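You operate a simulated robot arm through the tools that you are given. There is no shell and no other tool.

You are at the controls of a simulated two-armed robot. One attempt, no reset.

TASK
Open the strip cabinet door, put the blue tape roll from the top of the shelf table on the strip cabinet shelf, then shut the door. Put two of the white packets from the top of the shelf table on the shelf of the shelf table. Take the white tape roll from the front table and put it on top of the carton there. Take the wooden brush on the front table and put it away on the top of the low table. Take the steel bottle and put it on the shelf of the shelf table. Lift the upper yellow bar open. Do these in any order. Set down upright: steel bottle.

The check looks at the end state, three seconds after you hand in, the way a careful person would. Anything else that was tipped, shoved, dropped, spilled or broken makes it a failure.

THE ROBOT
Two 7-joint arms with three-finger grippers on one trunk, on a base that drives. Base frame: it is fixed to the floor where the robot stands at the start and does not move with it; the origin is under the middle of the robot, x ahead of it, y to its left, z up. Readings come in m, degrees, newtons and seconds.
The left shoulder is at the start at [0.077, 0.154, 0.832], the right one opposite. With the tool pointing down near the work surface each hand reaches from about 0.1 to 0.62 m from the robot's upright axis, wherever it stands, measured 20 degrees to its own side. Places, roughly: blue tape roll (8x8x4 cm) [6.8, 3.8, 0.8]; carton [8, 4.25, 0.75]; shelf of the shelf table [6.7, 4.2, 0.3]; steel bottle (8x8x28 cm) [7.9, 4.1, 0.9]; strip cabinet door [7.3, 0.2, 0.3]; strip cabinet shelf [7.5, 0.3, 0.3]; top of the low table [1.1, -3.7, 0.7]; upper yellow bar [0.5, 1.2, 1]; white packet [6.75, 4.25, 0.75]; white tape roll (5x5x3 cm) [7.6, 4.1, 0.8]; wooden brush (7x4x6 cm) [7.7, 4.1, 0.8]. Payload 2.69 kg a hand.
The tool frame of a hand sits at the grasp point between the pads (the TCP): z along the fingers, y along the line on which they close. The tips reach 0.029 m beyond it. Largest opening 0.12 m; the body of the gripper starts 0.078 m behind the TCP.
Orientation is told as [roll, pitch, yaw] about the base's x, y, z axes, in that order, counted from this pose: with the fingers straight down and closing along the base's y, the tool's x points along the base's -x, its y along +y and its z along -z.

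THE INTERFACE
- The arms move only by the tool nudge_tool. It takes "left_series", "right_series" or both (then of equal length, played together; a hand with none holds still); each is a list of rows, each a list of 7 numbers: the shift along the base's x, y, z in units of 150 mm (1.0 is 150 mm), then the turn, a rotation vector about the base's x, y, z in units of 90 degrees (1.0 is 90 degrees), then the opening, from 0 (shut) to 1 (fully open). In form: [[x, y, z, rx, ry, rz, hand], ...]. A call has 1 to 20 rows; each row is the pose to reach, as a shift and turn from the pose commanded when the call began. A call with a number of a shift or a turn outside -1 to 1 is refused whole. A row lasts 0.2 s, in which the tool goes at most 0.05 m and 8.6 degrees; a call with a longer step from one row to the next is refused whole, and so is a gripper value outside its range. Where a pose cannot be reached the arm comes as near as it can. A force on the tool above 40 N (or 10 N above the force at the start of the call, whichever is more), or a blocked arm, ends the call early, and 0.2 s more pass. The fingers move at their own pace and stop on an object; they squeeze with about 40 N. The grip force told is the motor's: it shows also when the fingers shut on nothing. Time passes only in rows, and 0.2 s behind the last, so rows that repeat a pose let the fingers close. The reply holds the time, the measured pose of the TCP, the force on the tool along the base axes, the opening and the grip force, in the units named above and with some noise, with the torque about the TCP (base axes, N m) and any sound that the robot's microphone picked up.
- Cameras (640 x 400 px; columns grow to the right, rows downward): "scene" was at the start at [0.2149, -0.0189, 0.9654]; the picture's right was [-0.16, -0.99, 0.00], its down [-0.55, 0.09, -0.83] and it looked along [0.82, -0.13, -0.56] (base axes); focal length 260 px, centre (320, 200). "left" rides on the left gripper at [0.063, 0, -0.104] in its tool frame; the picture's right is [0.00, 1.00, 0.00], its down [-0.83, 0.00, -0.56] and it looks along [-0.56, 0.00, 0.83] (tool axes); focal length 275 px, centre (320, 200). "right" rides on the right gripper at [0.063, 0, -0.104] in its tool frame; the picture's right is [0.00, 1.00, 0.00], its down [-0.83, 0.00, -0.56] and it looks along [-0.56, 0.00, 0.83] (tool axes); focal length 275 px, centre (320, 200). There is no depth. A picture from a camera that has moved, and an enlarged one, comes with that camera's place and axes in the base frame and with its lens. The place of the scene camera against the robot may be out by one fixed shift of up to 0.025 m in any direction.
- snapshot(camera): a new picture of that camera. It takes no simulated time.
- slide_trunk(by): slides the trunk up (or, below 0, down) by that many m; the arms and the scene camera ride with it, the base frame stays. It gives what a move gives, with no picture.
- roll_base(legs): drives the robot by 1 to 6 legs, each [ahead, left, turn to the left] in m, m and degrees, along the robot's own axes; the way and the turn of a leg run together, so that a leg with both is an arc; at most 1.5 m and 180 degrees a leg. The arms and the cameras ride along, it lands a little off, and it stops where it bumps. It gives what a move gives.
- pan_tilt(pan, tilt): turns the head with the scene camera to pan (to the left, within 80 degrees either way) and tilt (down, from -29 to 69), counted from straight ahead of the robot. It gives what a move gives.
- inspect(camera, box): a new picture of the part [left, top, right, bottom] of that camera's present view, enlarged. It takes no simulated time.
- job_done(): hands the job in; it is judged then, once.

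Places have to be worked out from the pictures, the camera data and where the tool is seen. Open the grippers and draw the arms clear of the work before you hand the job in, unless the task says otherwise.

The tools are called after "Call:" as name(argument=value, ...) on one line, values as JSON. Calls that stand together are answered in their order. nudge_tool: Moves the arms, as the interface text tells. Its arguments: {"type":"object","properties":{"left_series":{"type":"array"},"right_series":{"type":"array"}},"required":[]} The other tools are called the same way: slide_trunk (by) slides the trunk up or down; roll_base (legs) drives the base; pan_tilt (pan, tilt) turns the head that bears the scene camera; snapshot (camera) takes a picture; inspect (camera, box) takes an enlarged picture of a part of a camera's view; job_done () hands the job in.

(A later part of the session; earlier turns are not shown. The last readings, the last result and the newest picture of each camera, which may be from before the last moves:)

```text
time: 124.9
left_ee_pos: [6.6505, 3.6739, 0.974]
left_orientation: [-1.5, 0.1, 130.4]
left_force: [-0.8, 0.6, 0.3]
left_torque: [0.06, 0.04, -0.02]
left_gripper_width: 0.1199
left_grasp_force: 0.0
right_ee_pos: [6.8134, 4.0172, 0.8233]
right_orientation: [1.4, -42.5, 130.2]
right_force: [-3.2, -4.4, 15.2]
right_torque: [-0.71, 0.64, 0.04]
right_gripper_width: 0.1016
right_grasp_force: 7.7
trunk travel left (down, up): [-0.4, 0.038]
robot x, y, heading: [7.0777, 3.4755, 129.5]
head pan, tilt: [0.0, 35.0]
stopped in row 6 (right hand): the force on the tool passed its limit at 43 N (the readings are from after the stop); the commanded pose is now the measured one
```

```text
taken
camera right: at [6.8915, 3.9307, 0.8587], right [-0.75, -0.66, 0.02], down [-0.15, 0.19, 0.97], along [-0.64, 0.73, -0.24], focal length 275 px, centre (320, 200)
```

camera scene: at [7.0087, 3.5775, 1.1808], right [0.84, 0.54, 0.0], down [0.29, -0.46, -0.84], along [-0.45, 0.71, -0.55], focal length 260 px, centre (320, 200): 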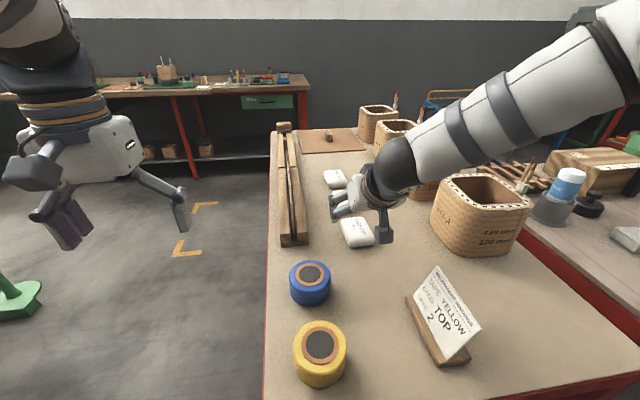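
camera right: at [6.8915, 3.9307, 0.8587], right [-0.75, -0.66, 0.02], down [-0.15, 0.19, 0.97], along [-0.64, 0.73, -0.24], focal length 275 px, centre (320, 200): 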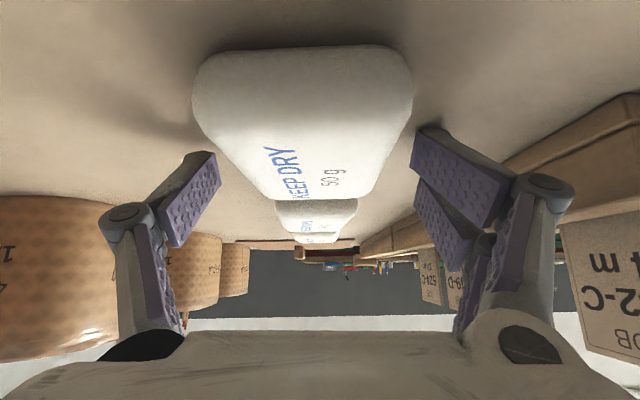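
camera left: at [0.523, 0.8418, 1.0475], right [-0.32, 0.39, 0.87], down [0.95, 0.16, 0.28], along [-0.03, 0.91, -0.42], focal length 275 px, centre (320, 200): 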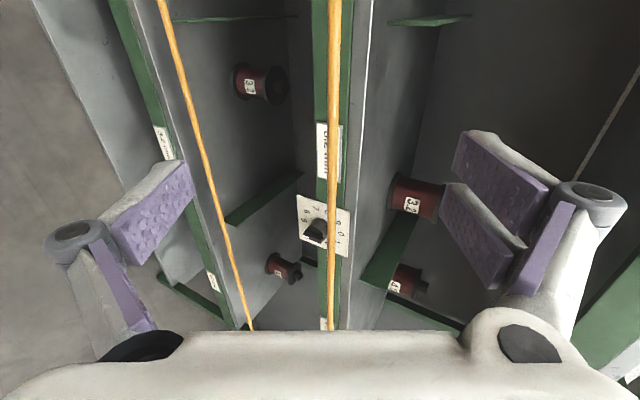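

The fingertips touched the table at TCP height 0.823, so the table top is about 0.795. I ease up 4 mm, back 2 cm to centre on the packet, and close.

Call:
nudge_tool(right_series=[[0, 0, 0.03, 0, 0, 0, 0.75], [0.086, -0.102, 0.02, 0, 0, 0, 0.75], [0.086, -0.102, 0.02, 0, 0, 0, 0.4], [0.086, -0.102, 0.02, 0, 0, 0, 0.2], [0.086, -0.102, 0.02, 0, 0, 0, 0], [0.086, -0.102, 0.02, 0, 0, 0, 0]])

Call:
snapshot(camera="right")

```text
time: 125.7
left_ee_pos: [6.6509, 3.6712, 0.9751]
left_orientation: [-1.6, 0.2, 130.7]
left_force: [0.2, -0.8, -0.7]
left_torque: [0.01, 0.02, 0.0]
left_gripper_width: 0.1198
left_grasp_force: 0.1
right_ee_pos: [6.8219, 3.9966, 0.8324]
right_orientation: [2.5, -43.0, 130.1]
right_force: [0.9, -11.9, 24.2]
right_torque: [-0.89, 0.53, 0.25]
right_gripper_width: 0.0619
right_grasp_force: 10.0
trunk travel left (down, up): [-0.4, 0.038]
robot x, y, heading: [7.0756, 3.4692, 129.8]
head pan, tilt: [0.0, 35.0]
stopped in row 3 (right hand): the force on the tool passed its limit at 48 N (the readings are from after the stop); the commanded pose is now the measured one
```

```text
taken
camera right: at [6.9013, 3.9121, 0.8665], right [-0.74, -0.67, 0.03], down [-0.13, 0.19, 0.97], along [-0.65, 0.72, -0.23], focal length 275 px, centre (320, 200)
```

right: 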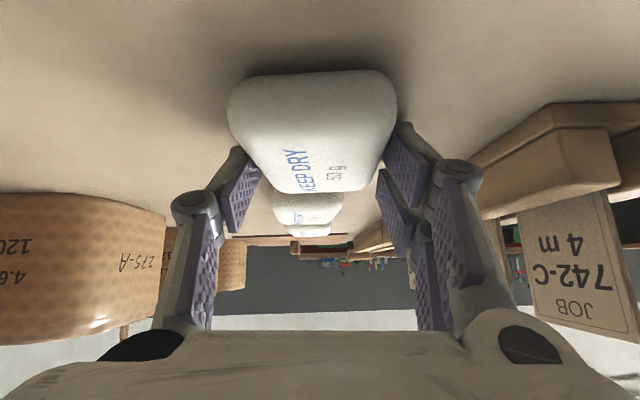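

Closing drove the tips lower against the table. I rise 7 mm and then close fully on the packet.

Call:
nudge_tool(right_series=[[0, 0, 0.05, 0, 0, 0, 0.55], [0, 0, 0.05, 0, 0, 0, 0.3], [0, 0, 0.05, 0, 0, 0, 0], [0, 0, 0.05, 0, 0, 0, 0]])

Call:
snapshot(camera="right")

```text
time: 126.7
left_ee_pos: [6.6483, 3.6726, 0.9726]
left_orientation: [-1.5, 0.4, 130.6]
left_force: [0.1, 0.7, 0.5]
left_torque: [0.01, -0.01, -0.03]
left_gripper_width: 0.12
left_grasp_force: 0.0
right_ee_pos: [6.8229, 4.0009, 0.8354]
right_orientation: [1.9, -42.4, 130.2]
right_force: [0.8, 0.8, -0.6]
right_torque: [0.0, -0.02, 0.0]
right_gripper_width: 0.0594
right_grasp_force: 39.9
trunk travel left (down, up): [-0.4, 0.038]
robot x, y, heading: [7.0776, 3.4737, 129.8]
head pan, tilt: [0.0, 35.0]
```

```text
taken
camera right: at [6.9025, 3.9147, 0.8701], right [-0.75, -0.66, 0.02], down [-0.14, 0.19, 0.97], along [-0.65, 0.72, -0.24], focal length 275 px, centre (320, 200)
```

right: 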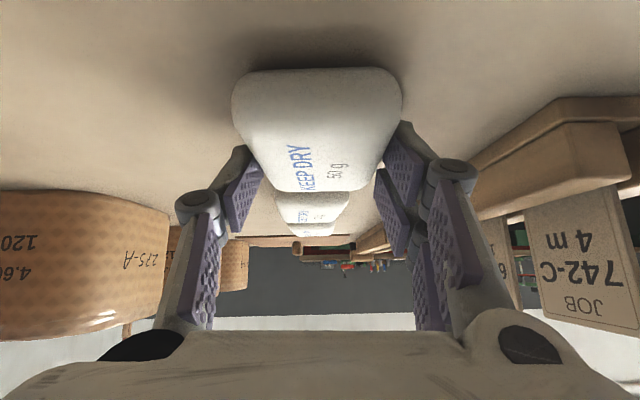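

The packet is held (59 mm, 40 N). I lift it straight up and then check.

Call:
nudge_tool(right_series=[[0, 0, 0.1, 0, 0, 0, 0], [0, 0, 0.3, 0, 0, 0, 0], [0, 0, 0.55, 0, 0, 0, 0], [0, 0, 0.8, 0, 0, 0, 0], [0, 0, 1, 0, 0, 0, 0]])

Call:
snapshot(camera="right")

Call:
snapshot(camera="scene")

```text
time: 127.9
left_ee_pos: [6.6503, 3.6733, 0.9721]
left_orientation: [-1.6, 0.3, 130.6]
left_force: [0.3, -0.4, -0.4]
left_torque: [0.03, -0.01, -0.01]
left_gripper_width: 0.1199
left_grasp_force: 0.1
right_ee_pos: [6.8227, 3.999, 0.9876]
right_orientation: [1.9, -42.5, 130.2]
right_force: [0.5, 0.8, -0.8]
right_torque: [-0.01, -0.01, 0.02]
right_gripper_width: 0.0592
right_grasp_force: 39.9
trunk travel left (down, up): [-0.4, 0.038]
robot x, y, heading: [7.0742, 3.4719, 129.8]
head pan, tilt: [0.0, 35.0]
```

```text
taken
camera right: at [6.9023, 3.9143, 1.0211], right [-0.75, -0.67, 0.02], down [-0.14, 0.19, 0.97], along [-0.65, 0.72, -0.24], focal length 275 px, centre (320, 200)
```

right: 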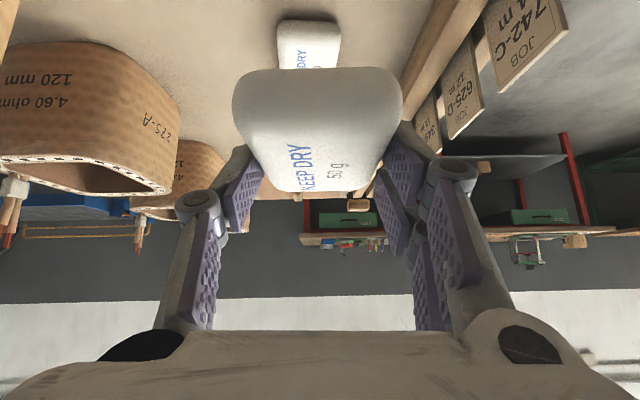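

```text
taken
camera scene: at [7.0076, 3.5763, 1.1791], right [0.84, 0.55, 0.0], down [0.31, -0.47, -0.83], along [-0.46, 0.69, -0.56], focal length 260 px, centre (320, 200)
```

scene: 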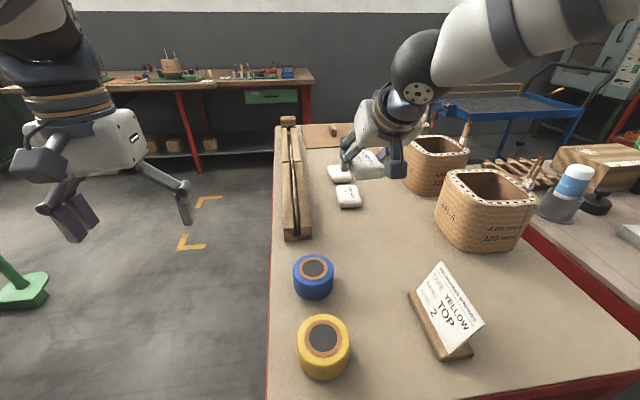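

Packet one is in the right hand. I back off from the table end, draw the hand in, and lower the trunk to place it on the shelf from this open end.

Call:
roll_base(legs=[[-0.45, 0, 0]])

Call:
slide_trunk(by=-0.38)

Call:
pan_tilt(pan=0, tilt=20)

Call:
snapshot(camera="scene")

Call:
snapshot(camera="right")

```text
time: 130.6
left_ee_pos: [6.9365, 3.3293, 0.9728]
left_orientation: [-1.5, 0.4, 130.6]
left_force: [0.0, -0.5, 0.1]
left_torque: [0.04, -0.02, 0.0]
left_gripper_width: 0.1198
left_grasp_force: 0.1
right_ee_pos: [7.1111, 3.6553, 0.9866]
right_orientation: [2.0, -42.5, 130.1]
right_force: [-0.7, -0.7, -0.3]
right_torque: [-0.01, 0.02, -0.01]
right_gripper_width: 0.0593
right_grasp_force: 40.2
trunk travel left (down, up): [-0.4, 0.038]
robot x, y, heading: [7.3615, 3.1252, 129.6]
head pan, tilt: [0.0, 35.0]
```

```text
time: 134.3
left_ee_pos: [6.9284, 3.3381, 0.3939]
left_orientation: [-1.1, 30.0, 130.8]
left_force: [0.0, 0.5, -0.2]
left_torque: [0.02, 0.0, -0.03]
left_gripper_width: 0.1201
left_grasp_force: 0.1
right_ee_pos: [7.1115, 3.6551, 0.6065]
right_orientation: [1.9, -42.6, 130.2]
right_force: [-0.2, -0.4, -0.8]
right_torque: [-0.05, 0.0, -0.02]
right_gripper_width: 0.0589
right_grasp_force: 40.2
trunk travel left (down, up): [-0.02, 0.418]
robot x, y, heading: [7.3642, 3.1269, 130.1]
head pan, tilt: [0.0, 35.0]
```

```text
time: 135.0
left_ee_pos: [6.9283, 3.3387, 0.3929]
left_orientation: [-1.1, 30.1, 130.6]
left_force: [-0.1, 0.1, 0.5]
left_torque: [0.02, 0.0, 0.02]
left_gripper_width: 0.12
left_grasp_force: 0.0
right_ee_pos: [7.11, 3.6569, 0.6059]
right_orientation: [2.0, -42.4, 130.1]
right_force: [-0.5, -0.9, -0.7]
right_torque: [0.02, -0.03, -0.01]
right_gripper_width: 0.0588
right_grasp_force: 40.3
trunk travel left (down, up): [-0.02, 0.418]
robot x, y, heading: [7.362, 3.1291, 129.7]
head pan, tilt: [0.0, 20.0]
```

```text
taken
camera scene: at [7.1966, 3.3342, 0.7913], right [0.77, 0.64, 0.0], down [0.22, -0.26, -0.94], along [-0.6, 0.72, -0.34], focal length 260 px, centre (320, 200)
```

scene: 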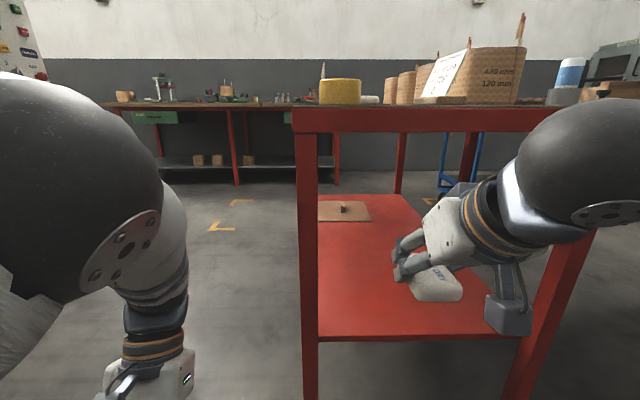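

```text
taken
camera right: at [7.1896, 3.5701, 0.6407], right [-0.75, -0.66, 0.02], down [-0.14, 0.19, 0.97], along [-0.65, 0.72, -0.24], focal length 275 px, centre (320, 200)
```

right: 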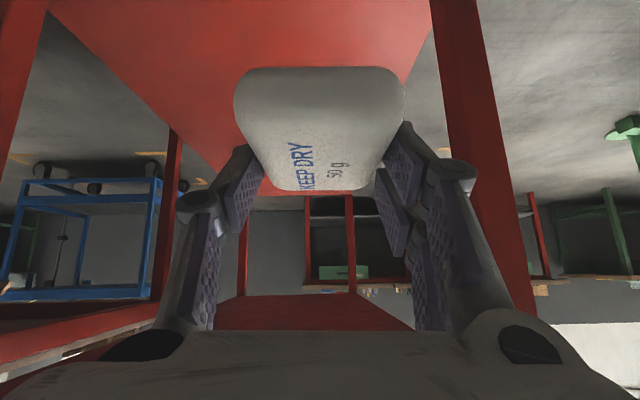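

The trunk is down; table top is at 0.79 and the shelf at about 0.29. The left arm sagged into an odd tilt, so I straighten and raise it while lowering the right hand with the packet outside the table end.

Call:
nudge_tool(left_series=[[0, 0, 0.2, 0.051, 0.043, 0, 1], [0, 0, 0.4, 0.102, 0.086, 0, 1], [0, 0, 0.6, 0.153, 0.128, 0, 1], [0, 0, 0.8, 0.204, 0.171, 0, 1], [0, 0, 1, 0.256, 0.214, 0, 1]], right_series=[[0, 0, -0.2, 0, 0, 0, 0], [0, 0, -0.4, 0, 0, 0, 0], [0, 0, -0.6, 0, 0, 0, 0], [0, 0, -0.8, 0, 0, 0, 0], [0, 0, -1, 0, 0, 0, 0]])

Call:
snapshot(camera="scene")

```text
time: 136.2
left_ee_pos: [6.7685, 3.3416, 0.5149]
left_orientation: [-1.6, 0.2, 130.4]
left_force: [-0.2, -0.9, -0.4]
left_torque: [0.01, 0.05, -0.02]
left_gripper_width: 0.1199
left_grasp_force: 0.1
left hand out of reach, approached as far as the arm can: row 1, 2, 3, 4, 5
right_ee_pos: [7.11, 3.6554, 0.4564]
right_orientation: [2.0, -42.4, 130.1]
right_force: [-0.2, -0.3, -1.2]
right_torque: [-0.01, 0.02, 0.0]
right_gripper_width: 0.0588
right_grasp_force: 39.8
trunk travel left (down, up): [-0.02, 0.418]
robot x, y, heading: [7.3635, 3.1244, 129.9]
head pan, tilt: [0.0, 20.0]
```

```text
taken
camera scene: at [7.1967, 3.3341, 0.7914], right [0.77, 0.64, 0.0], down [0.22, -0.26, -0.94], along [-0.6, 0.72, -0.34], focal length 260 px, centre (320, 200)
```

scene: 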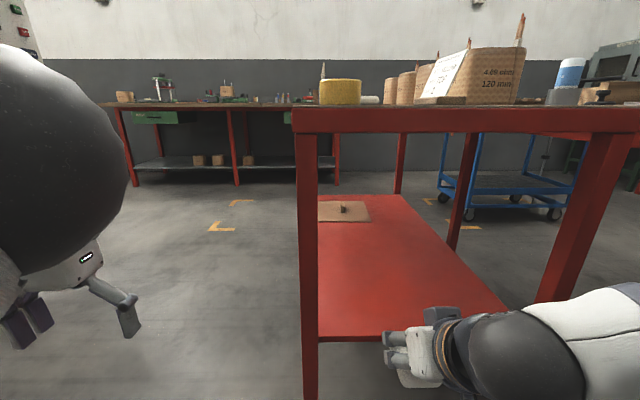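

The right hand is clear before the shelf opening. I lower it a little more and drive 0.33 m forward so the packet goes in over the shelf.

Call:
nudge_tool(right_series=[[0, 0, -0.2, 0, 0, 0, 0], [0, 0, -0.37, 0, 0, 0, 0]])

Call:
roll_base(legs=[[0.33, 0, 0]])

Call:
snapshot(camera="scene")

Call:
snapshot(camera="right")

```text
time: 136.8
left_ee_pos: [6.7676, 3.3417, 0.516]
left_orientation: [-1.6, 0.1, 130.6]
left_force: [-0.9, -0.6, 0.2]
left_torque: [0.03, -0.02, -0.01]
left_gripper_width: 0.12
left_grasp_force: 0.1
right_ee_pos: [7.1116, 3.6568, 0.3989]
right_orientation: [1.9, -42.5, 130.1]
right_force: [-0.2, 0.8, -1.1]
right_torque: [0.0, -0.01, 0.02]
right_gripper_width: 0.0588
right_grasp_force: 39.8
trunk travel left (down, up): [-0.02, 0.418]
robot x, y, heading: [7.3671, 3.1308, 129.8]
head pan, tilt: [0.0, 20.0]
```

```text
time: 139.0
left_ee_pos: [6.5542, 3.5956, 0.5145]
left_orientation: [-1.6, 0.4, 130.6]
left_force: [0.6, -0.6, 0.6]
left_torque: [-0.01, -0.01, 0.01]
left_gripper_width: 0.1201
left_grasp_force: 0.1
right_ee_pos: [6.8984, 3.9109, 0.3983]
right_orientation: [2.1, -42.3, 130.1]
right_force: [-1.2, -0.1, -0.4]
right_torque: [-0.01, 0.02, 0.0]
right_gripper_width: 0.0592
right_grasp_force: 40.0
trunk travel left (down, up): [-0.02, 0.418]
robot x, y, heading: [7.1522, 3.3811, 129.8]
head pan, tilt: [0.0, 20.0]
```

```text
taken
camera scene: at [6.9844, 3.5906, 0.7908], right [0.77, 0.64, 0.0], down [0.22, -0.27, -0.94], along [-0.6, 0.72, -0.34], focal length 260 px, centre (320, 200)
```

scene: 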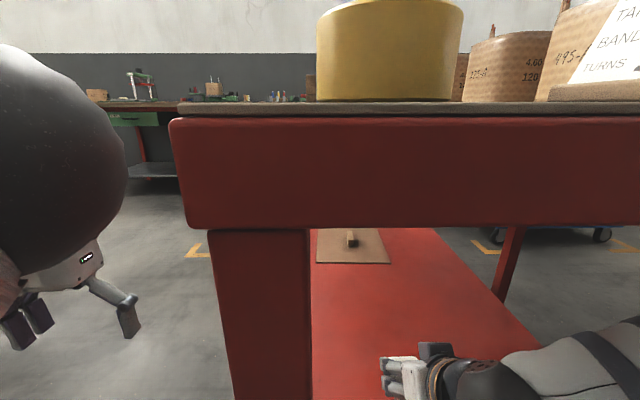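

```text
taken
camera right: at [6.977, 3.8249, 0.4332], right [-0.75, -0.67, 0.02], down [-0.14, 0.2, 0.97], along [-0.65, 0.72, -0.24], focal length 275 px, centre (320, 200)
```

right: 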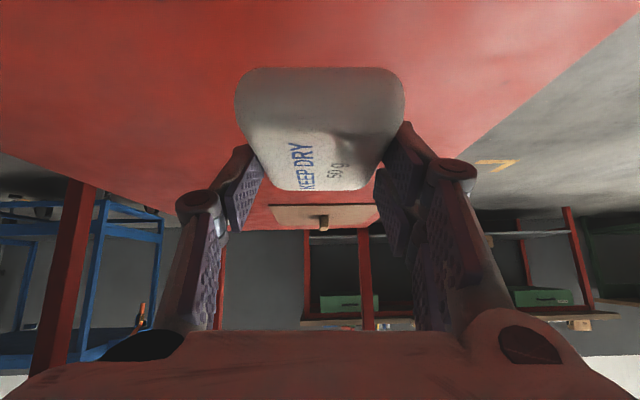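

The packet is fully over the shelf. I lower it gently toward the shelf surface.

Call:
nudge_tool(right_series=[[0, 0, -0.15, 0, 0, 0, 0], [0, 0, -0.27, 0, 0, 0, 0], [0, 0, -0.33, 0, 0, 0, 0], [0, 0, -0.37, 0, 0, 0, 0]])

Call:
snapshot(camera="right")

```text
time: 140.0
left_ee_pos: [6.5559, 3.5939, 0.5137]
left_orientation: [-1.5, 0.2, 130.7]
left_force: [0.0, -0.5, -0.1]
left_torque: [0.01, 0.02, -0.04]
left_gripper_width: 0.12
left_grasp_force: 0.1
right_ee_pos: [6.8982, 3.9099, 0.3437]
right_orientation: [1.9, -42.5, 130.2]
right_force: [-0.3, -0.2, -0.9]
right_torque: [0.0, -0.02, 0.04]
right_gripper_width: 0.059
right_grasp_force: 40.0
trunk travel left (down, up): [-0.02, 0.418]
robot x, y, heading: [7.1526, 3.3848, 129.9]
head pan, tilt: [0.0, 20.0]
```

```text
taken
camera right: at [6.9764, 3.8235, 0.3791], right [-0.75, -0.67, 0.02], down [-0.14, 0.19, 0.97], along [-0.65, 0.72, -0.24], focal length 275 px, centre (320, 200)
```

right: 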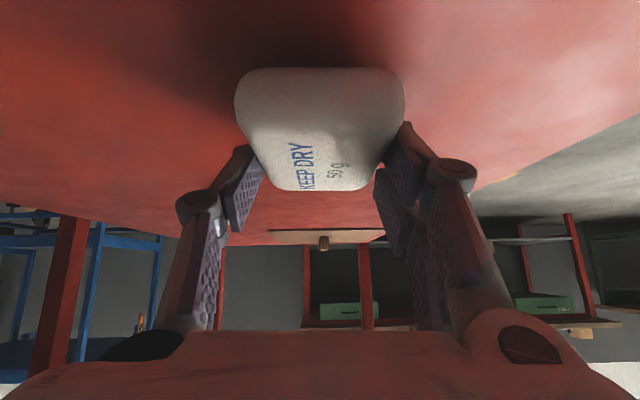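

Still no contact at 0.344. I go on down in 3 mm steps until the load shows.

Call:
nudge_tool(right_series=[[0, 0, -0.02, 0, 0, 0, 0], [0, 0, -0.04, 0, 0, 0, 0], [0, 0, -0.06, 0, 0, 0, 0], [0, 0, -0.08, 0, 0, 0, 0]])

Call:
snapshot(camera="right")

```text
time: 141.0
left_ee_pos: [6.5546, 3.594, 0.5165]
left_orientation: [-1.6, 0.2, 130.7]
left_force: [0.1, -0.3, -0.2]
left_torque: [-0.02, 0.02, 0.0]
left_gripper_width: 0.12
left_grasp_force: 0.1
right_ee_pos: [6.8979, 3.9095, 0.3358]
right_orientation: [1.9, -42.7, 130.2]
right_force: [2.4, -0.6, 14.1]
right_torque: [-0.2, -0.84, 0.01]
right_gripper_width: 0.0589
right_grasp_force: 39.9
trunk travel left (down, up): [-0.02, 0.418]
robot x, y, heading: [7.1504, 3.3829, 129.9]
head pan, tilt: [0.0, 20.0]
```

```text
taken
camera right: at [6.9764, 3.824, 0.3686], right [-0.75, -0.67, 0.02], down [-0.14, 0.19, 0.97], along [-0.65, 0.72, -0.23], focal length 275 px, centre (320, 200)
```

right: 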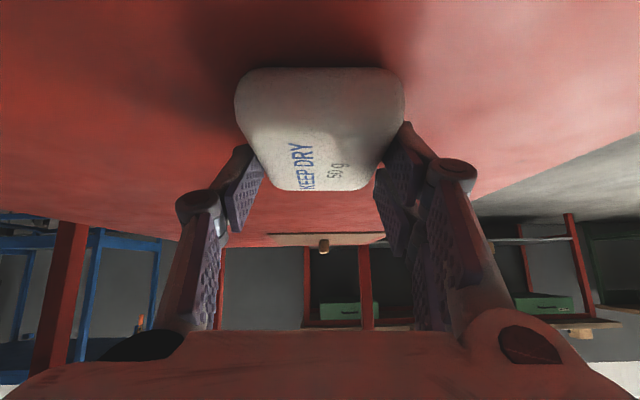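

The packet rests on the shelf (14 N). I open the fingers and draw the hand up and back.

Call:
nudge_tool(right_series=[[0, 0, 0.02, 0, 0, 0, 0.6], [0, 0, 0.02, 0, 0, 0, 0.8], [0, 0, 0.02, 0, 0, 0, 0.8], [0.06, -0.08, 0.12, 0, 0, 0, 0.8], [0.13, -0.16, 0.25, 0, 0, 0, 0.8], [0.2, -0.24, 0.4, 0, 0, 0, 0.8]])

Call:
snapshot(camera="right")

```text
time: 142.4
left_ee_pos: [6.5553, 3.5943, 0.5157]
left_orientation: [-1.6, 0.3, 130.6]
left_force: [0.4, 0.5, -1.0]
left_torque: [-0.02, -0.02, -0.02]
left_gripper_width: 0.1199
left_grasp_force: 0.0
right_ee_pos: [6.9285, 3.8741, 0.3932]
right_orientation: [1.9, -42.3, 130.2]
right_force: [0.3, 0.9, 0.2]
right_torque: [0.0, -0.01, -0.01]
right_gripper_width: 0.096
right_grasp_force: 0.1
trunk travel left (down, up): [-0.02, 0.418]
robot x, y, heading: [7.1524, 3.3785, 129.9]
head pan, tilt: [0.0, 20.0]
```

```text
taken
camera right: at [7.007, 3.7877, 0.427], right [-0.75, -0.67, 0.02], down [-0.14, 0.19, 0.97], along [-0.65, 0.72, -0.24], focal length 275 px, centre (320, 200)
```

right: 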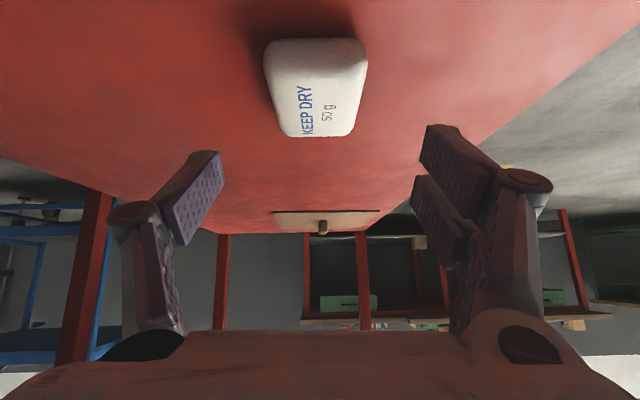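

Packet one lies on the shelf. I back out, raise the trunk again and lift the right hand for the second packet.

Call:
roll_base(legs=[[-0.42, 0, 0]])

Call:
slide_trunk(by=0.38)

Call:
nudge_tool(right_series=[[0, 0, 0.25, 0, 0, 0, 0.8], [0, 0, 0.5, 0, 0, 0, 0.8], [0, 0, 0.75, 0, 0, 0, 0.8], [0, 0, 1, 0, 0, 0, 0.8]])

Call:
pan_tilt(pan=0, tilt=35)

Call:
snapshot(camera="scene")

```text
time: 145.0
left_ee_pos: [6.825, 3.274, 0.5147]
left_orientation: [-1.6, 0.2, 130.6]
left_force: [0.4, -0.2, -0.5]
left_torque: [-0.02, -0.01, 0.0]
left_gripper_width: 0.12
left_grasp_force: 0.0
right_ee_pos: [7.1972, 3.553, 0.393]
right_orientation: [2.1, -42.4, 130.3]
right_force: [0.1, 0.1, -0.2]
right_torque: [0.05, -0.01, -0.03]
right_gripper_width: 0.0959
right_grasp_force: 0.0
trunk travel left (down, up): [-0.02, 0.418]
robot x, y, heading: [7.4179, 3.0574, 130.0]
head pan, tilt: [0.0, 20.0]
```

```text
time: 148.7
left_ee_pos: [6.8243, 3.272, 0.895]
left_orientation: [-1.7, 0.1, 130.8]
left_force: [-0.5, 0.5, -0.5]
left_torque: [-0.02, 0.02, 0.0]
left_gripper_width: 0.12
left_grasp_force: 0.0
right_ee_pos: [7.1969, 3.5517, 0.7717]
right_orientation: [2.0, -42.3, 130.4]
right_force: [0.3, -0.7, -0.1]
right_torque: [-0.02, 0.02, 0.01]
right_gripper_width: 0.096
right_grasp_force: 0.1
trunk travel left (down, up): [-0.4, 0.038]
robot x, y, heading: [7.4164, 3.0641, 130.0]
head pan, tilt: [0.0, 20.0]
```

```text
time: 149.7
left_ee_pos: [6.8248, 3.2725, 0.8951]
left_orientation: [-1.6, 0.0, 130.7]
left_force: [-0.7, 0.0, 0.0]
left_torque: [0.0, 0.0, -0.05]
left_gripper_width: 0.1202
left_grasp_force: 0.0
right_ee_pos: [7.1965, 3.55, 0.925]
right_orientation: [2.0, -42.3, 130.4]
right_force: [-0.7, 0.0, -0.5]
right_torque: [-0.04, -0.03, 0.04]
right_gripper_width: 0.0963
right_grasp_force: 0.1
trunk travel left (down, up): [-0.4, 0.038]
robot x, y, heading: [7.4199, 3.0596, 130.0]
head pan, tilt: [0.0, 20.0]
```

```text
time: 150.4
left_ee_pos: [6.824, 3.2724, 0.8954]
left_orientation: [-1.5, 0.2, 130.8]
left_force: [0.2, -0.5, -0.2]
left_torque: [0.01, 0.02, 0.03]
left_gripper_width: 0.12
left_grasp_force: 0.0
right_ee_pos: [7.197, 3.5521, 0.9232]
right_orientation: [1.9, -42.4, 130.3]
right_force: [-0.7, 0.3, 0.2]
right_torque: [-0.01, -0.02, -0.02]
right_gripper_width: 0.0962
right_grasp_force: 0.0
trunk travel left (down, up): [-0.4, 0.038]
robot x, y, heading: [7.4209, 3.0621, 130.1]
head pan, tilt: [0.0, 35.0]
```

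```text
taken
camera scene: at [7.3441, 3.1582, 1.1777], right [0.77, 0.64, 0.0], down [0.37, -0.44, -0.82], along [-0.53, 0.63, -0.57], focal length 260 px, centre (320, 200)
```

scene: 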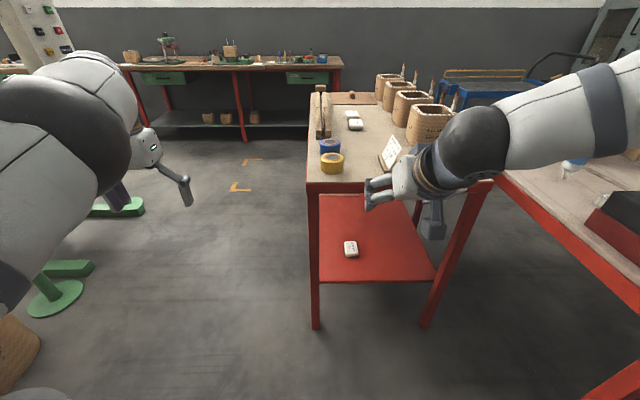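

Packet one shows on the shelf. I lift the right hand a bit more, drive back to the table end, and look for packet two.

Call:
nudge_tool(right_series=[[0, 0, 0.2, 0, 0, 0, 0.75], [0, 0, 0.4, 0, 0, 0, 0.75]])

Call:
roll_base(legs=[[0.49, 0, 0]])

Call:
snapshot(camera="right")

```text
time: 151.0
left_ee_pos: [6.8249, 3.2729, 0.8953]
left_orientation: [-1.5, 0.2, 130.6]
left_force: [0.5, -0.5, -0.9]
left_torque: [-0.01, 0.02, -0.02]
left_gripper_width: 0.1202
left_grasp_force: 0.1
right_ee_pos: [7.1955, 3.5505, 0.9822]
right_orientation: [1.9, -42.5, 130.3]
right_force: [1.0, 0.2, -0.2]
right_torque: [0.02, 0.01, -0.04]
right_gripper_width: 0.0899
right_grasp_force: 0.2
trunk travel left (down, up): [-0.4, 0.038]
robot x, y, heading: [7.4214, 3.0611, 130.0]
head pan, tilt: [0.0, 35.0]
```

```text
time: 154.0
left_ee_pos: [6.5074, 3.6529, 0.8941]
left_orientation: [-1.6, 0.2, 130.6]
left_force: [-1.0, -0.2, 0.6]
left_torque: [-0.01, 0.0, 0.03]
left_gripper_width: 0.12
left_grasp_force: 0.0
right_ee_pos: [6.8802, 3.9324, 0.9824]
right_orientation: [2.0, -42.5, 130.2]
right_force: [-1.0, 0.2, 0.0]
right_torque: [0.0, 0.0, 0.02]
right_gripper_width: 0.0901
right_grasp_force: 0.1
trunk travel left (down, up): [-0.4, 0.038]
robot x, y, heading: [7.102, 3.4434, 130.2]
head pan, tilt: [0.0, 35.0]
```

```text
taken
camera right: at [6.9585, 3.8463, 1.0167], right [-0.75, -0.66, 0.02], down [-0.14, 0.19, 0.97], along [-0.65, 0.72, -0.24], focal length 275 px, centre (320, 200)
```

right: 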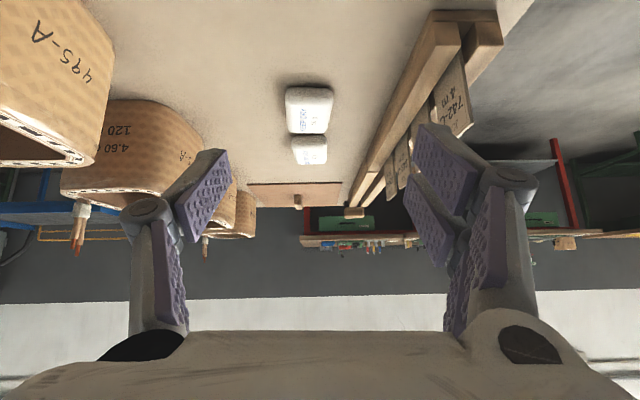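

Packet two lies about 0.21 m further forward along the hand's line. I move forward 15 cm and down 6 cm, then look again.

Call:
nudge_tool(right_series=[[-0.15, 0.2, 0, 0, 0, 0, 0.75], [-0.31, 0.4, -0.1, 0, 0, 0, 0.75], [-0.46, 0.6, -0.25, 0, 0, 0, 0.75], [-0.61, 0.79, -0.4, 0, 0, 0, 0.75]])

Call:
snapshot(camera="right")

```text
time: 155.0
left_ee_pos: [6.5069, 3.6539, 0.8947]
left_orientation: [-1.6, 0.3, 130.5]
left_force: [-1.0, -0.1, 0.8]
left_torque: [0.0, -0.01, -0.01]
left_gripper_width: 0.1201
left_grasp_force: 0.2
right_ee_pos: [6.7879, 4.0517, 0.9214]
right_orientation: [2.0, -42.4, 130.2]
right_force: [-0.6, 0.3, -0.2]
right_torque: [-0.02, -0.01, 0.0]
right_gripper_width: 0.09
right_grasp_force: 0.1
trunk travel left (down, up): [-0.4, 0.038]
robot x, y, heading: [7.0996, 3.4389, 129.9]
head pan, tilt: [0.0, 35.0]
```

```text
taken
camera right: at [6.8662, 3.9656, 0.9562], right [-0.75, -0.67, 0.02], down [-0.14, 0.19, 0.97], along [-0.65, 0.72, -0.24], focal length 275 px, centre (320, 200)
```

right: 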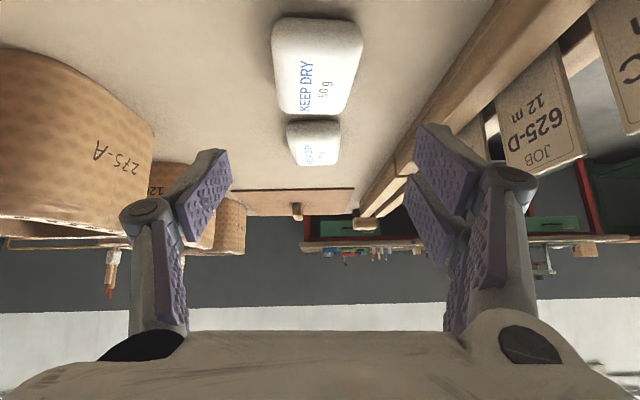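

Packet two's centre is at about (6.757, 4.086). I advance 5 cm, descend to 0.838 and close.

Call:
nudge_tool(right_series=[[-0.12, 0.14, -0.1, 0, 0, 0, 0.75], [-0.232, 0.276, -0.3, 0, 0, 0, 0.75], [-0.232, 0.276, -0.48, 0, 0, 0, 0.75], [-0.232, 0.276, -0.55, 0, 0, 0, 0.75], [-0.232, 0.276, -0.555, 0, 0, 0, 0.5], [-0.232, 0.276, -0.555, 0, 0, 0, 0.2], [-0.232, 0.276, -0.555, 0, 0, 0, 0], [-0.232, 0.276, -0.555, 0, 0, 0, 0]])

Call:
snapshot(camera="right")

```text
time: 156.8
left_ee_pos: [6.5072, 3.6527, 0.8954]
left_orientation: [-1.6, 0.2, 130.6]
left_force: [-0.4, 0.1, 0.6]
left_torque: [0.0, -0.01, 0.02]
left_gripper_width: 0.1201
left_grasp_force: 0.1
right_ee_pos: [6.7536, 4.0921, 0.839]
right_orientation: [2.0, -42.4, 130.2]
right_force: [-0.4, 0.6, 1.5]
right_torque: [0.04, 0.14, -0.01]
right_gripper_width: 0.0595
right_grasp_force: 39.8
trunk travel left (down, up): [-0.4, 0.038]
robot x, y, heading: [7.1033, 3.444, 129.8]
head pan, tilt: [0.0, 35.0]
```

```text
taken
camera right: at [6.8324, 4.0058, 0.8738], right [-0.75, -0.66, 0.02], down [-0.14, 0.19, 0.97], along [-0.65, 0.72, -0.24], focal length 275 px, centre (320, 200)
```

right: 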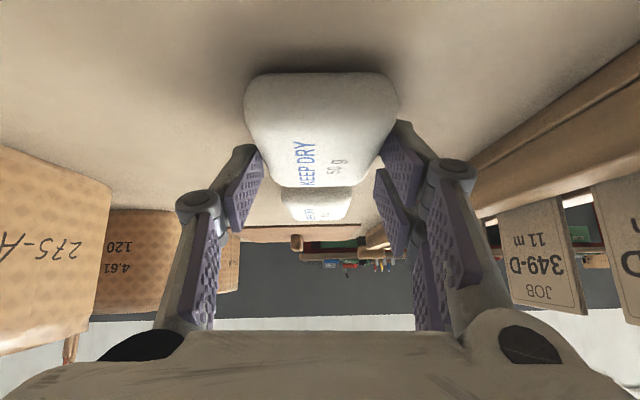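

Packet two is gripped. I lift it, back off 0.55 m shifting 0.13 m to the right, and lower the trunk.

Call:
nudge_tool(right_series=[[0, 0, 0.1, 0, 0, 0, 0], [0, 0, 0.3, 0, 0, 0, 0], [0, 0, 0.55, 0, 0, 0, 0], [0, 0, 0.8, 0, 0, 0, 0], [0, 0, 1, 0, 0, 0, 0]])

Call:
roll_base(legs=[[-0.57, 0, 0], [0, -0.13, 0]])

Call:
slide_trunk(by=-0.38)

Call:
pan_tilt(pan=0, tilt=20)

Call:
snapshot(camera="scene")

```text
time: 158.0
left_ee_pos: [6.5087, 3.6529, 0.8946]
left_orientation: [-1.6, 0.2, 130.6]
left_force: [-0.2, 0.0, -0.8]
left_torque: [0.03, -0.01, -0.02]
left_gripper_width: 0.1201
left_grasp_force: 0.0
right_ee_pos: [6.7515, 4.0923, 0.9892]
right_orientation: [2.0, -42.4, 130.3]
right_force: [-0.2, 0.1, -0.3]
right_torque: [-0.02, -0.03, -0.03]
right_gripper_width: 0.059
right_grasp_force: 40.2
trunk travel left (down, up): [-0.4, 0.038]
robot x, y, heading: [7.1012, 3.4407, 130.0]
head pan, tilt: [0.0, 35.0]
```

```text
time: 162.5
left_ee_pos: [6.974, 3.297, 0.8951]
left_orientation: [-1.5, 0.2, 130.8]
left_force: [0.7, 0.3, -0.4]
left_torque: [-0.04, -0.01, -0.01]
left_gripper_width: 0.1199
left_grasp_force: 0.1
right_ee_pos: [7.2182, 3.7361, 0.9883]
right_orientation: [2.0, -42.4, 130.3]
right_force: [0.3, -0.1, -0.6]
right_torque: [-0.01, -0.02, 0.02]
right_gripper_width: 0.0589
right_grasp_force: 39.7
trunk travel left (down, up): [-0.4, 0.038]
robot x, y, heading: [7.5658, 3.0838, 129.8]
head pan, tilt: [0.0, 35.0]
```

```text
time: 166.2
left_ee_pos: [6.9728, 3.2947, 0.5154]
left_orientation: [-1.6, 0.1, 130.7]
left_force: [-0.5, 0.3, 0.3]
left_torque: [-0.04, -0.02, 0.01]
left_gripper_width: 0.1199
left_grasp_force: 0.1
right_ee_pos: [7.1985, 3.7606, 0.4766]
right_orientation: [2.0, -31.2, 130.3]
right_force: [-0.5, 0.5, -0.4]
right_torque: [-0.03, -0.01, 0.02]
right_gripper_width: 0.059
right_grasp_force: 39.9
trunk travel left (down, up): [-0.02, 0.418]
robot x, y, heading: [7.569, 3.0859, 129.8]
head pan, tilt: [0.0, 35.0]
```

```text
time: 166.9
left_ee_pos: [6.9742, 3.2951, 0.5157]
left_orientation: [-1.6, 0.3, 130.8]
left_force: [0.0, -0.8, -0.7]
left_torque: [0.02, -0.02, 0.04]
left_gripper_width: 0.1198
left_grasp_force: 0.1
right_ee_pos: [7.1976, 3.7617, 0.4766]
right_orientation: [2.1, -31.1, 130.3]
right_force: [1.1, 0.2, 0.1]
right_torque: [0.0, -0.02, -0.01]
right_gripper_width: 0.0589
right_grasp_force: 39.9
trunk travel left (down, up): [-0.02, 0.418]
robot x, y, heading: [7.5701, 3.082, 130.1]
head pan, tilt: [0.0, 20.0]
```

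```text
taken
camera scene: at [7.4025, 3.2905, 0.7913], right [0.77, 0.64, 0.0], down [0.22, -0.26, -0.94], along [-0.6, 0.72, -0.34], focal length 260 px, centre (320, 200)
```

scene: 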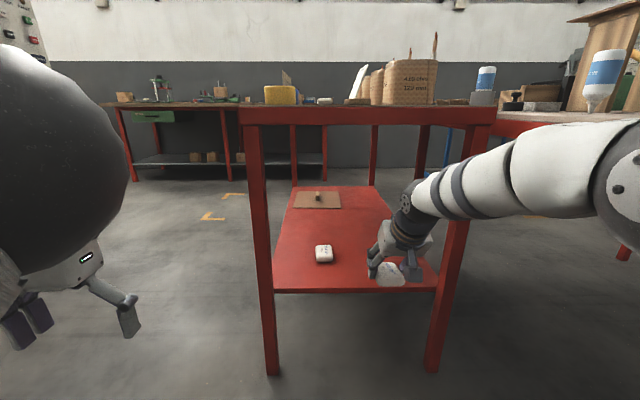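

The right hand ended lower and less tilted than expected, as if the elbow had touched something on the way down. I look to the right toward the front table.

Call:
pan_tilt(pan=-50, tilt=20)

Call:
snapshot(camera="scene")

Call:
snapshot(camera="right")

```text
time: 168.1
left_ee_pos: [6.9724, 3.2971, 0.5154]
left_orientation: [-1.6, 0.2, 130.8]
left_force: [0.4, 0.1, -0.1]
left_torque: [-0.01, 0.0, 0.0]
left_gripper_width: 0.12
left_grasp_force: 0.0
right_ee_pos: [7.1976, 3.7614, 0.4742]
right_orientation: [1.9, -31.2, 130.3]
right_force: [0.1, 0.0, -1.0]
right_torque: [0.0, -0.01, -0.01]
right_gripper_width: 0.0591
right_grasp_force: 40.1
trunk travel left (down, up): [-0.02, 0.418]
robot x, y, heading: [7.5682, 3.0862, 130.0]
head pan, tilt: [-50.0, 20.0]
```

```text
taken
camera scene: at [7.4784, 3.3108, 0.7913], right [0.98, -0.17, 0.0], down [-0.06, -0.34, -0.94], along [0.16, 0.93, -0.34], focal length 260 px, centre (320, 200)
```

scene: 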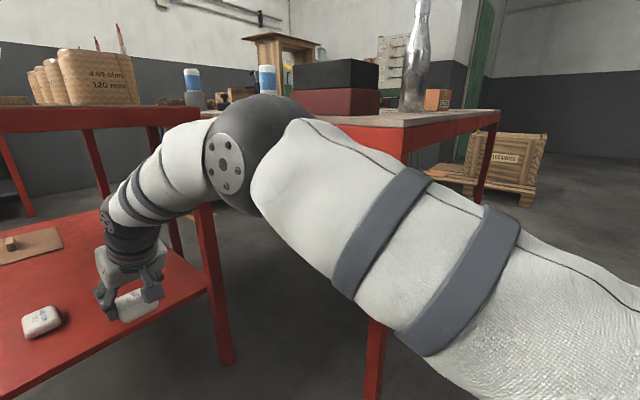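

```text
taken
camera right: at [7.2712, 3.6819, 0.5319], right [-0.75, -0.66, 0.03], down [-0.26, 0.33, 0.91], along [-0.61, 0.67, -0.42], focal length 275 px, centre (320, 200)
```

right: 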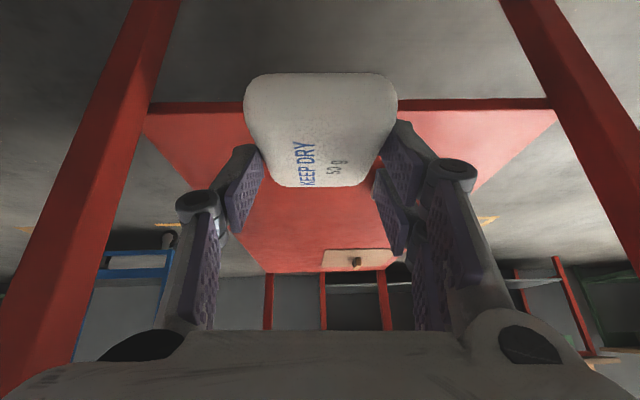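

The elbow came against the front table's edge (nothing on it moved). I shift the base 0.14 m left, away from it, and restore the tool tilt.

Call:
roll_base(legs=[[0, 0.14, 0]])

Call:
nudge_tool(right_series=[[0, 0, 0, 0.048, 0.04, 0, 0], [0, 0, -0.1, 0.096, 0.081, 0, 0], [0, 0, -0.3, 0.096, 0.081, 0, 0], [0, 0, -0.45, 0.096, 0.081, 0, 0]])

Call:
snapshot(camera="scene")

Call:
snapshot(camera="right")

```text
time: 169.8
left_ee_pos: [6.8677, 3.2078, 0.515]
left_orientation: [-1.6, 0.1, 130.6]
left_force: [-0.3, 0.0, 0.1]
left_torque: [0.02, 0.05, 0.0]
left_gripper_width: 0.1201
left_grasp_force: 0.1
right_ee_pos: [7.0919, 3.6717, 0.4753]
right_orientation: [1.9, -31.1, 130.3]
right_force: [-0.5, 0.1, -0.9]
right_torque: [0.01, 0.0, -0.02]
right_gripper_width: 0.059
right_grasp_force: 40.4
trunk travel left (down, up): [-0.02, 0.418]
robot x, y, heading: [7.463, 2.9984, 130.1]
head pan, tilt: [-50.0, 20.0]
```

```text
time: 170.8
left_ee_pos: [6.8674, 3.2079, 0.5156]
left_orientation: [-1.5, 0.1, 130.7]
left_force: [0.1, 0.1, 1.0]
left_torque: [0.02, 0.01, -0.03]
left_gripper_width: 0.1198
left_grasp_force: 0.1
right_ee_pos: [7.0917, 3.6715, 0.4076]
right_orientation: [2.0, -42.4, 130.2]
right_force: [0.0, 0.6, 0.0]
right_torque: [-0.01, 0.01, 0.01]
right_gripper_width: 0.0591
right_grasp_force: 39.6
trunk travel left (down, up): [-0.02, 0.418]
robot x, y, heading: [7.4617, 2.9979, 130.3]
head pan, tilt: [-50.0, 20.0]
```

```text
taken
camera scene: at [7.3726, 3.222, 0.7913], right [0.98, -0.17, 0.0], down [-0.06, -0.34, -0.94], along [0.16, 0.93, -0.34], focal length 260 px, centre (320, 200)
```

scene: 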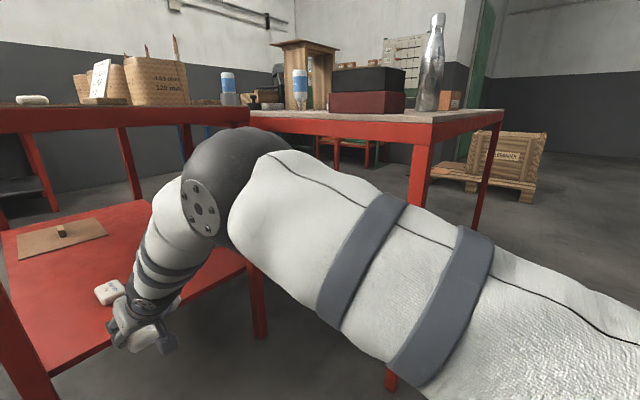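

```text
taken
camera right: at [7.1707, 3.5861, 0.4413], right [-0.75, -0.67, 0.02], down [-0.14, 0.19, 0.97], along [-0.65, 0.72, -0.24], focal length 275 px, centre (320, 200)
```

right: 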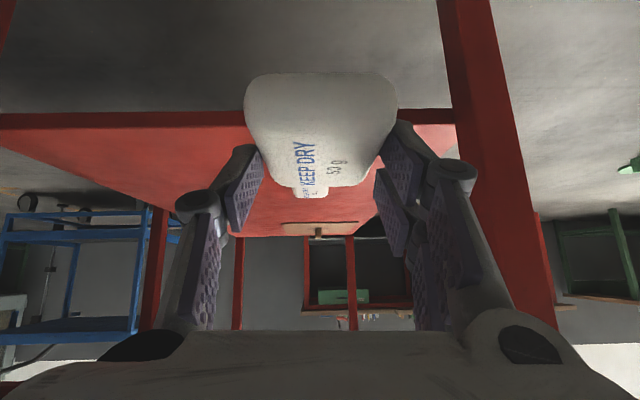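

The hand is stretched far out and the elbow would come near the table's edge, so I draw the hand back 12 cm and 8 cm to the right before inserting.

Call:
nudge_tool(right_series=[[0.23, -0.07, 0, 0, 0, 0, 0], [0.46, -0.13, 0, 0, 0, 0, 0], [0.69, -0.2, 0, 0, 0, 0, 0], [0.924, -0.267, 0, 0, 0, 0, 0]])

Call:
snapshot(camera="scene")

```text
time: 171.8
left_ee_pos: [6.8685, 3.2087, 0.5151]
left_orientation: [-1.6, 0.2, 130.8]
left_force: [0.6, -0.3, -0.1]
left_torque: [0.02, -0.02, 0.01]
left_gripper_width: 0.1201
left_grasp_force: 0.1
right_ee_pos: [7.232, 3.6384, 0.4009]
right_orientation: [2.2, -42.4, 130.3]
right_force: [-0.1, -0.1, -0.4]
right_torque: [0.04, -0.03, -0.04]
right_gripper_width: 0.059
right_grasp_force: 39.9
right hand out of reach, approached as far as the arm can: row 2, 3, 4
trunk travel left (down, up): [-0.02, 0.418]
robot x, y, heading: [7.462, 2.9963, 129.9]
head pan, tilt: [-50.0, 20.0]
```

```text
taken
camera scene: at [7.3726, 3.222, 0.7913], right [0.98, -0.17, 0.0], down [-0.06, -0.34, -0.94], along [0.16, 0.93, -0.34], focal length 260 px, centre (320, 200)
```

scene: 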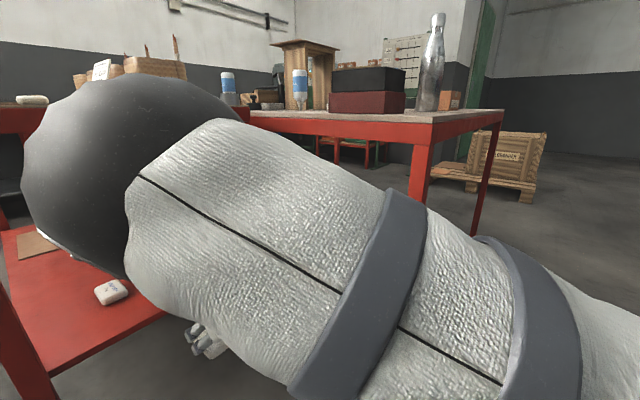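

The elbow folded inward, which is acceptable. I shift the base 4 cm right and drive 0.36 m forward so that packet two comes over the shelf beside packet one.

Call:
roll_base(legs=[[0, -0.05, 0], [0.36, 0, 0]])

Call:
snapshot(camera="right")

Call:
pan_tilt(pan=0, tilt=20)

Call:
snapshot(camera="scene")

```text
time: 174.8
left_ee_pos: [6.6795, 3.5148, 0.5151]
left_orientation: [-1.6, 0.2, 130.4]
left_force: [-0.8, 0.2, 0.3]
left_torque: [0.0, 0.0, 0.01]
left_gripper_width: 0.12
left_grasp_force: 0.2
right_ee_pos: [7.0455, 3.9456, 0.4009]
right_orientation: [2.1, -42.4, 129.9]
right_force: [0.6, 0.5, -1.1]
right_torque: [0.0, 0.0, -0.03]
right_gripper_width: 0.0592
right_grasp_force: 39.6
trunk travel left (down, up): [-0.02, 0.418]
robot x, y, heading: [7.2723, 3.3031, 129.7]
head pan, tilt: [-50.0, 20.0]
```

```text
taken
camera right: at [7.1241, 3.8595, 0.4344], right [-0.75, -0.66, 0.02], down [-0.14, 0.19, 0.97], along [-0.65, 0.72, -0.24], focal length 275 px, centre (320, 200)
```

right: 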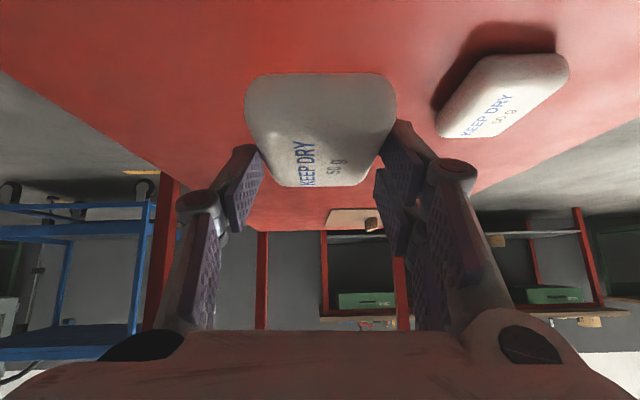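

```text
time: 176.0
left_ee_pos: [6.6792, 3.5153, 0.5153]
left_orientation: [-1.6, 0.2, 130.5]
left_force: [-0.5, -0.4, 0.4]
left_torque: [0.0, 0.0, 0.03]
left_gripper_width: 0.12
left_grasp_force: 0.0
right_ee_pos: [7.045, 3.9453, 0.3996]
right_orientation: [2.1, -42.5, 130.0]
right_force: [0.2, -0.5, -0.1]
right_torque: [0.03, -0.01, 0.01]
right_gripper_width: 0.0588
right_grasp_force: 40.4
trunk travel left (down, up): [-0.02, 0.418]
robot x, y, heading: [7.2743, 3.2975, 129.7]
head pan, tilt: [0.0, 20.0]
```

```text
taken
camera scene: at [7.108, 3.5079, 0.7913], right [0.77, 0.64, 0.0], down [0.22, -0.26, -0.94], along [-0.6, 0.72, -0.34], focal length 260 px, centre (320, 200)
```

scene: 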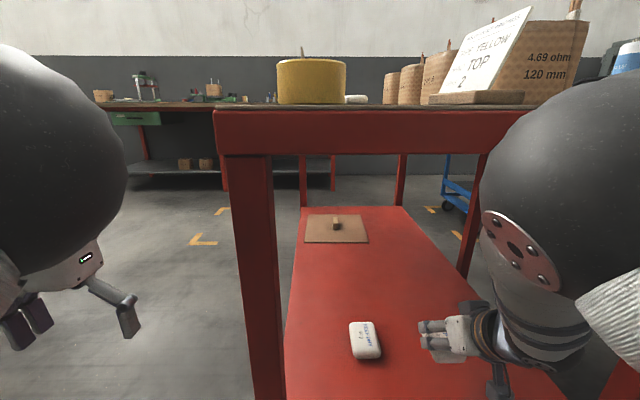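

Packet two hovers over the shelf beside packet one. I lower it to the surface.

Call:
nudge_tool(right_series=[[0, 0, -0.12, 0, 0, 0, 0], [0, 0, -0.24, 0, 0, 0, 0], [0, 0, -0.33, 0, 0, 0, 0], [0, 0, -0.36, 0, 0, 0, 0], [0, 0, -0.38, 0, 0, 0, 0], [0, 0, -0.4, 0, 0, 0, 0], [0, 0, -0.42, 0, 0, 0, 0]])

Call:
snapshot(camera="right")

```text
time: 177.6
left_ee_pos: [6.6797, 3.5148, 0.5154]
left_orientation: [-1.7, 0.1, 130.5]
left_force: [1.3, 0.0, 0.6]
left_torque: [-0.03, -0.01, 0.0]
left_gripper_width: 0.12
left_grasp_force: 0.0
right_ee_pos: [7.0437, 3.9471, 0.3399]
right_orientation: [2.0, -42.9, 130.1]
right_force: [3.3, -2.3, 18.5]
right_torque: [-0.24, -0.85, -0.05]
right_gripper_width: 0.0592
right_grasp_force: 40.0
trunk travel left (down, up): [-0.02, 0.418]
robot x, y, heading: [7.2779, 3.3017, 129.6]
head pan, tilt: [0.0, 20.0]
```

```text
taken
camera right: at [7.1239, 3.8602, 0.3732], right [-0.75, -0.66, 0.02], down [-0.14, 0.19, 0.97], along [-0.65, 0.72, -0.23], focal length 275 px, centre (320, 200)
```

right: 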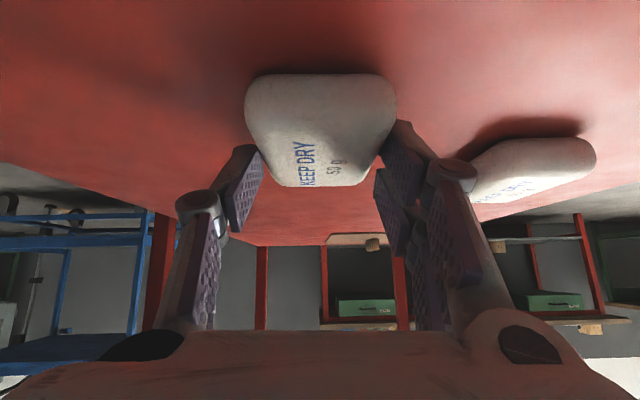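

It rests on the shelf. I open the fingers only a little (packet one is near) and withdraw up and back.

Call:
nudge_tool(right_series=[[0, 0, 0.02, 0, 0, 0, 0.62], [0, 0, 0.03, 0, 0, 0, 0.65], [0, 0, 0.04, 0, 0, 0, 0.65], [0.06, -0.08, 0.12, 0, 0, 0, 0.65], [0.13, -0.16, 0.25, 0, 0, 0, 0.65], [0.2, -0.24, 0.4, 0, 0, 0, 0.65]])

Call:
snapshot(camera="right")

```text
time: 179.0
left_ee_pos: [6.68, 3.5162, 0.5153]
left_orientation: [-1.6, 0.2, 130.5]
left_force: [0.3, -0.1, 0.5]
left_torque: [0.0, 0.01, 0.04]
left_gripper_width: 0.1198
left_grasp_force: 0.1
right_ee_pos: [7.0791, 3.9189, 0.385]
right_orientation: [2.2, -42.5, 129.8]
right_force: [0.1, 0.3, 0.8]
right_torque: [0.01, -0.01, -0.01]
right_gripper_width: 0.0778
right_grasp_force: 0.1
right hand out of reach, approached as far as the arm can: row 6
trunk travel left (down, up): [-0.02, 0.418]
robot x, y, heading: [7.2755, 3.2984, 129.5]
head pan, tilt: [0.0, 20.0]
```

```text
taken
camera right: at [7.1575, 3.8323, 0.4199], right [-0.75, -0.66, 0.02], down [-0.14, 0.19, 0.97], along [-0.65, 0.72, -0.24], focal length 275 px, centre (320, 200)
```

right: 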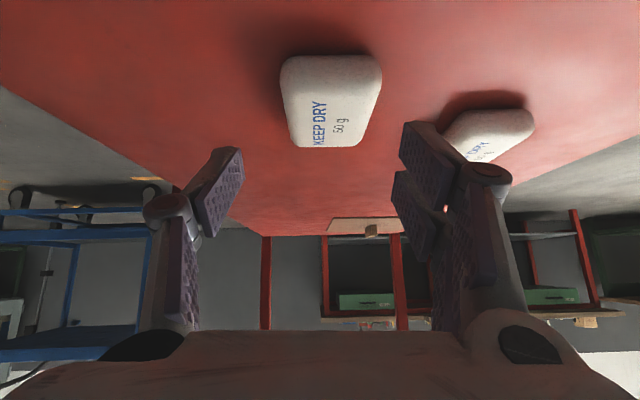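

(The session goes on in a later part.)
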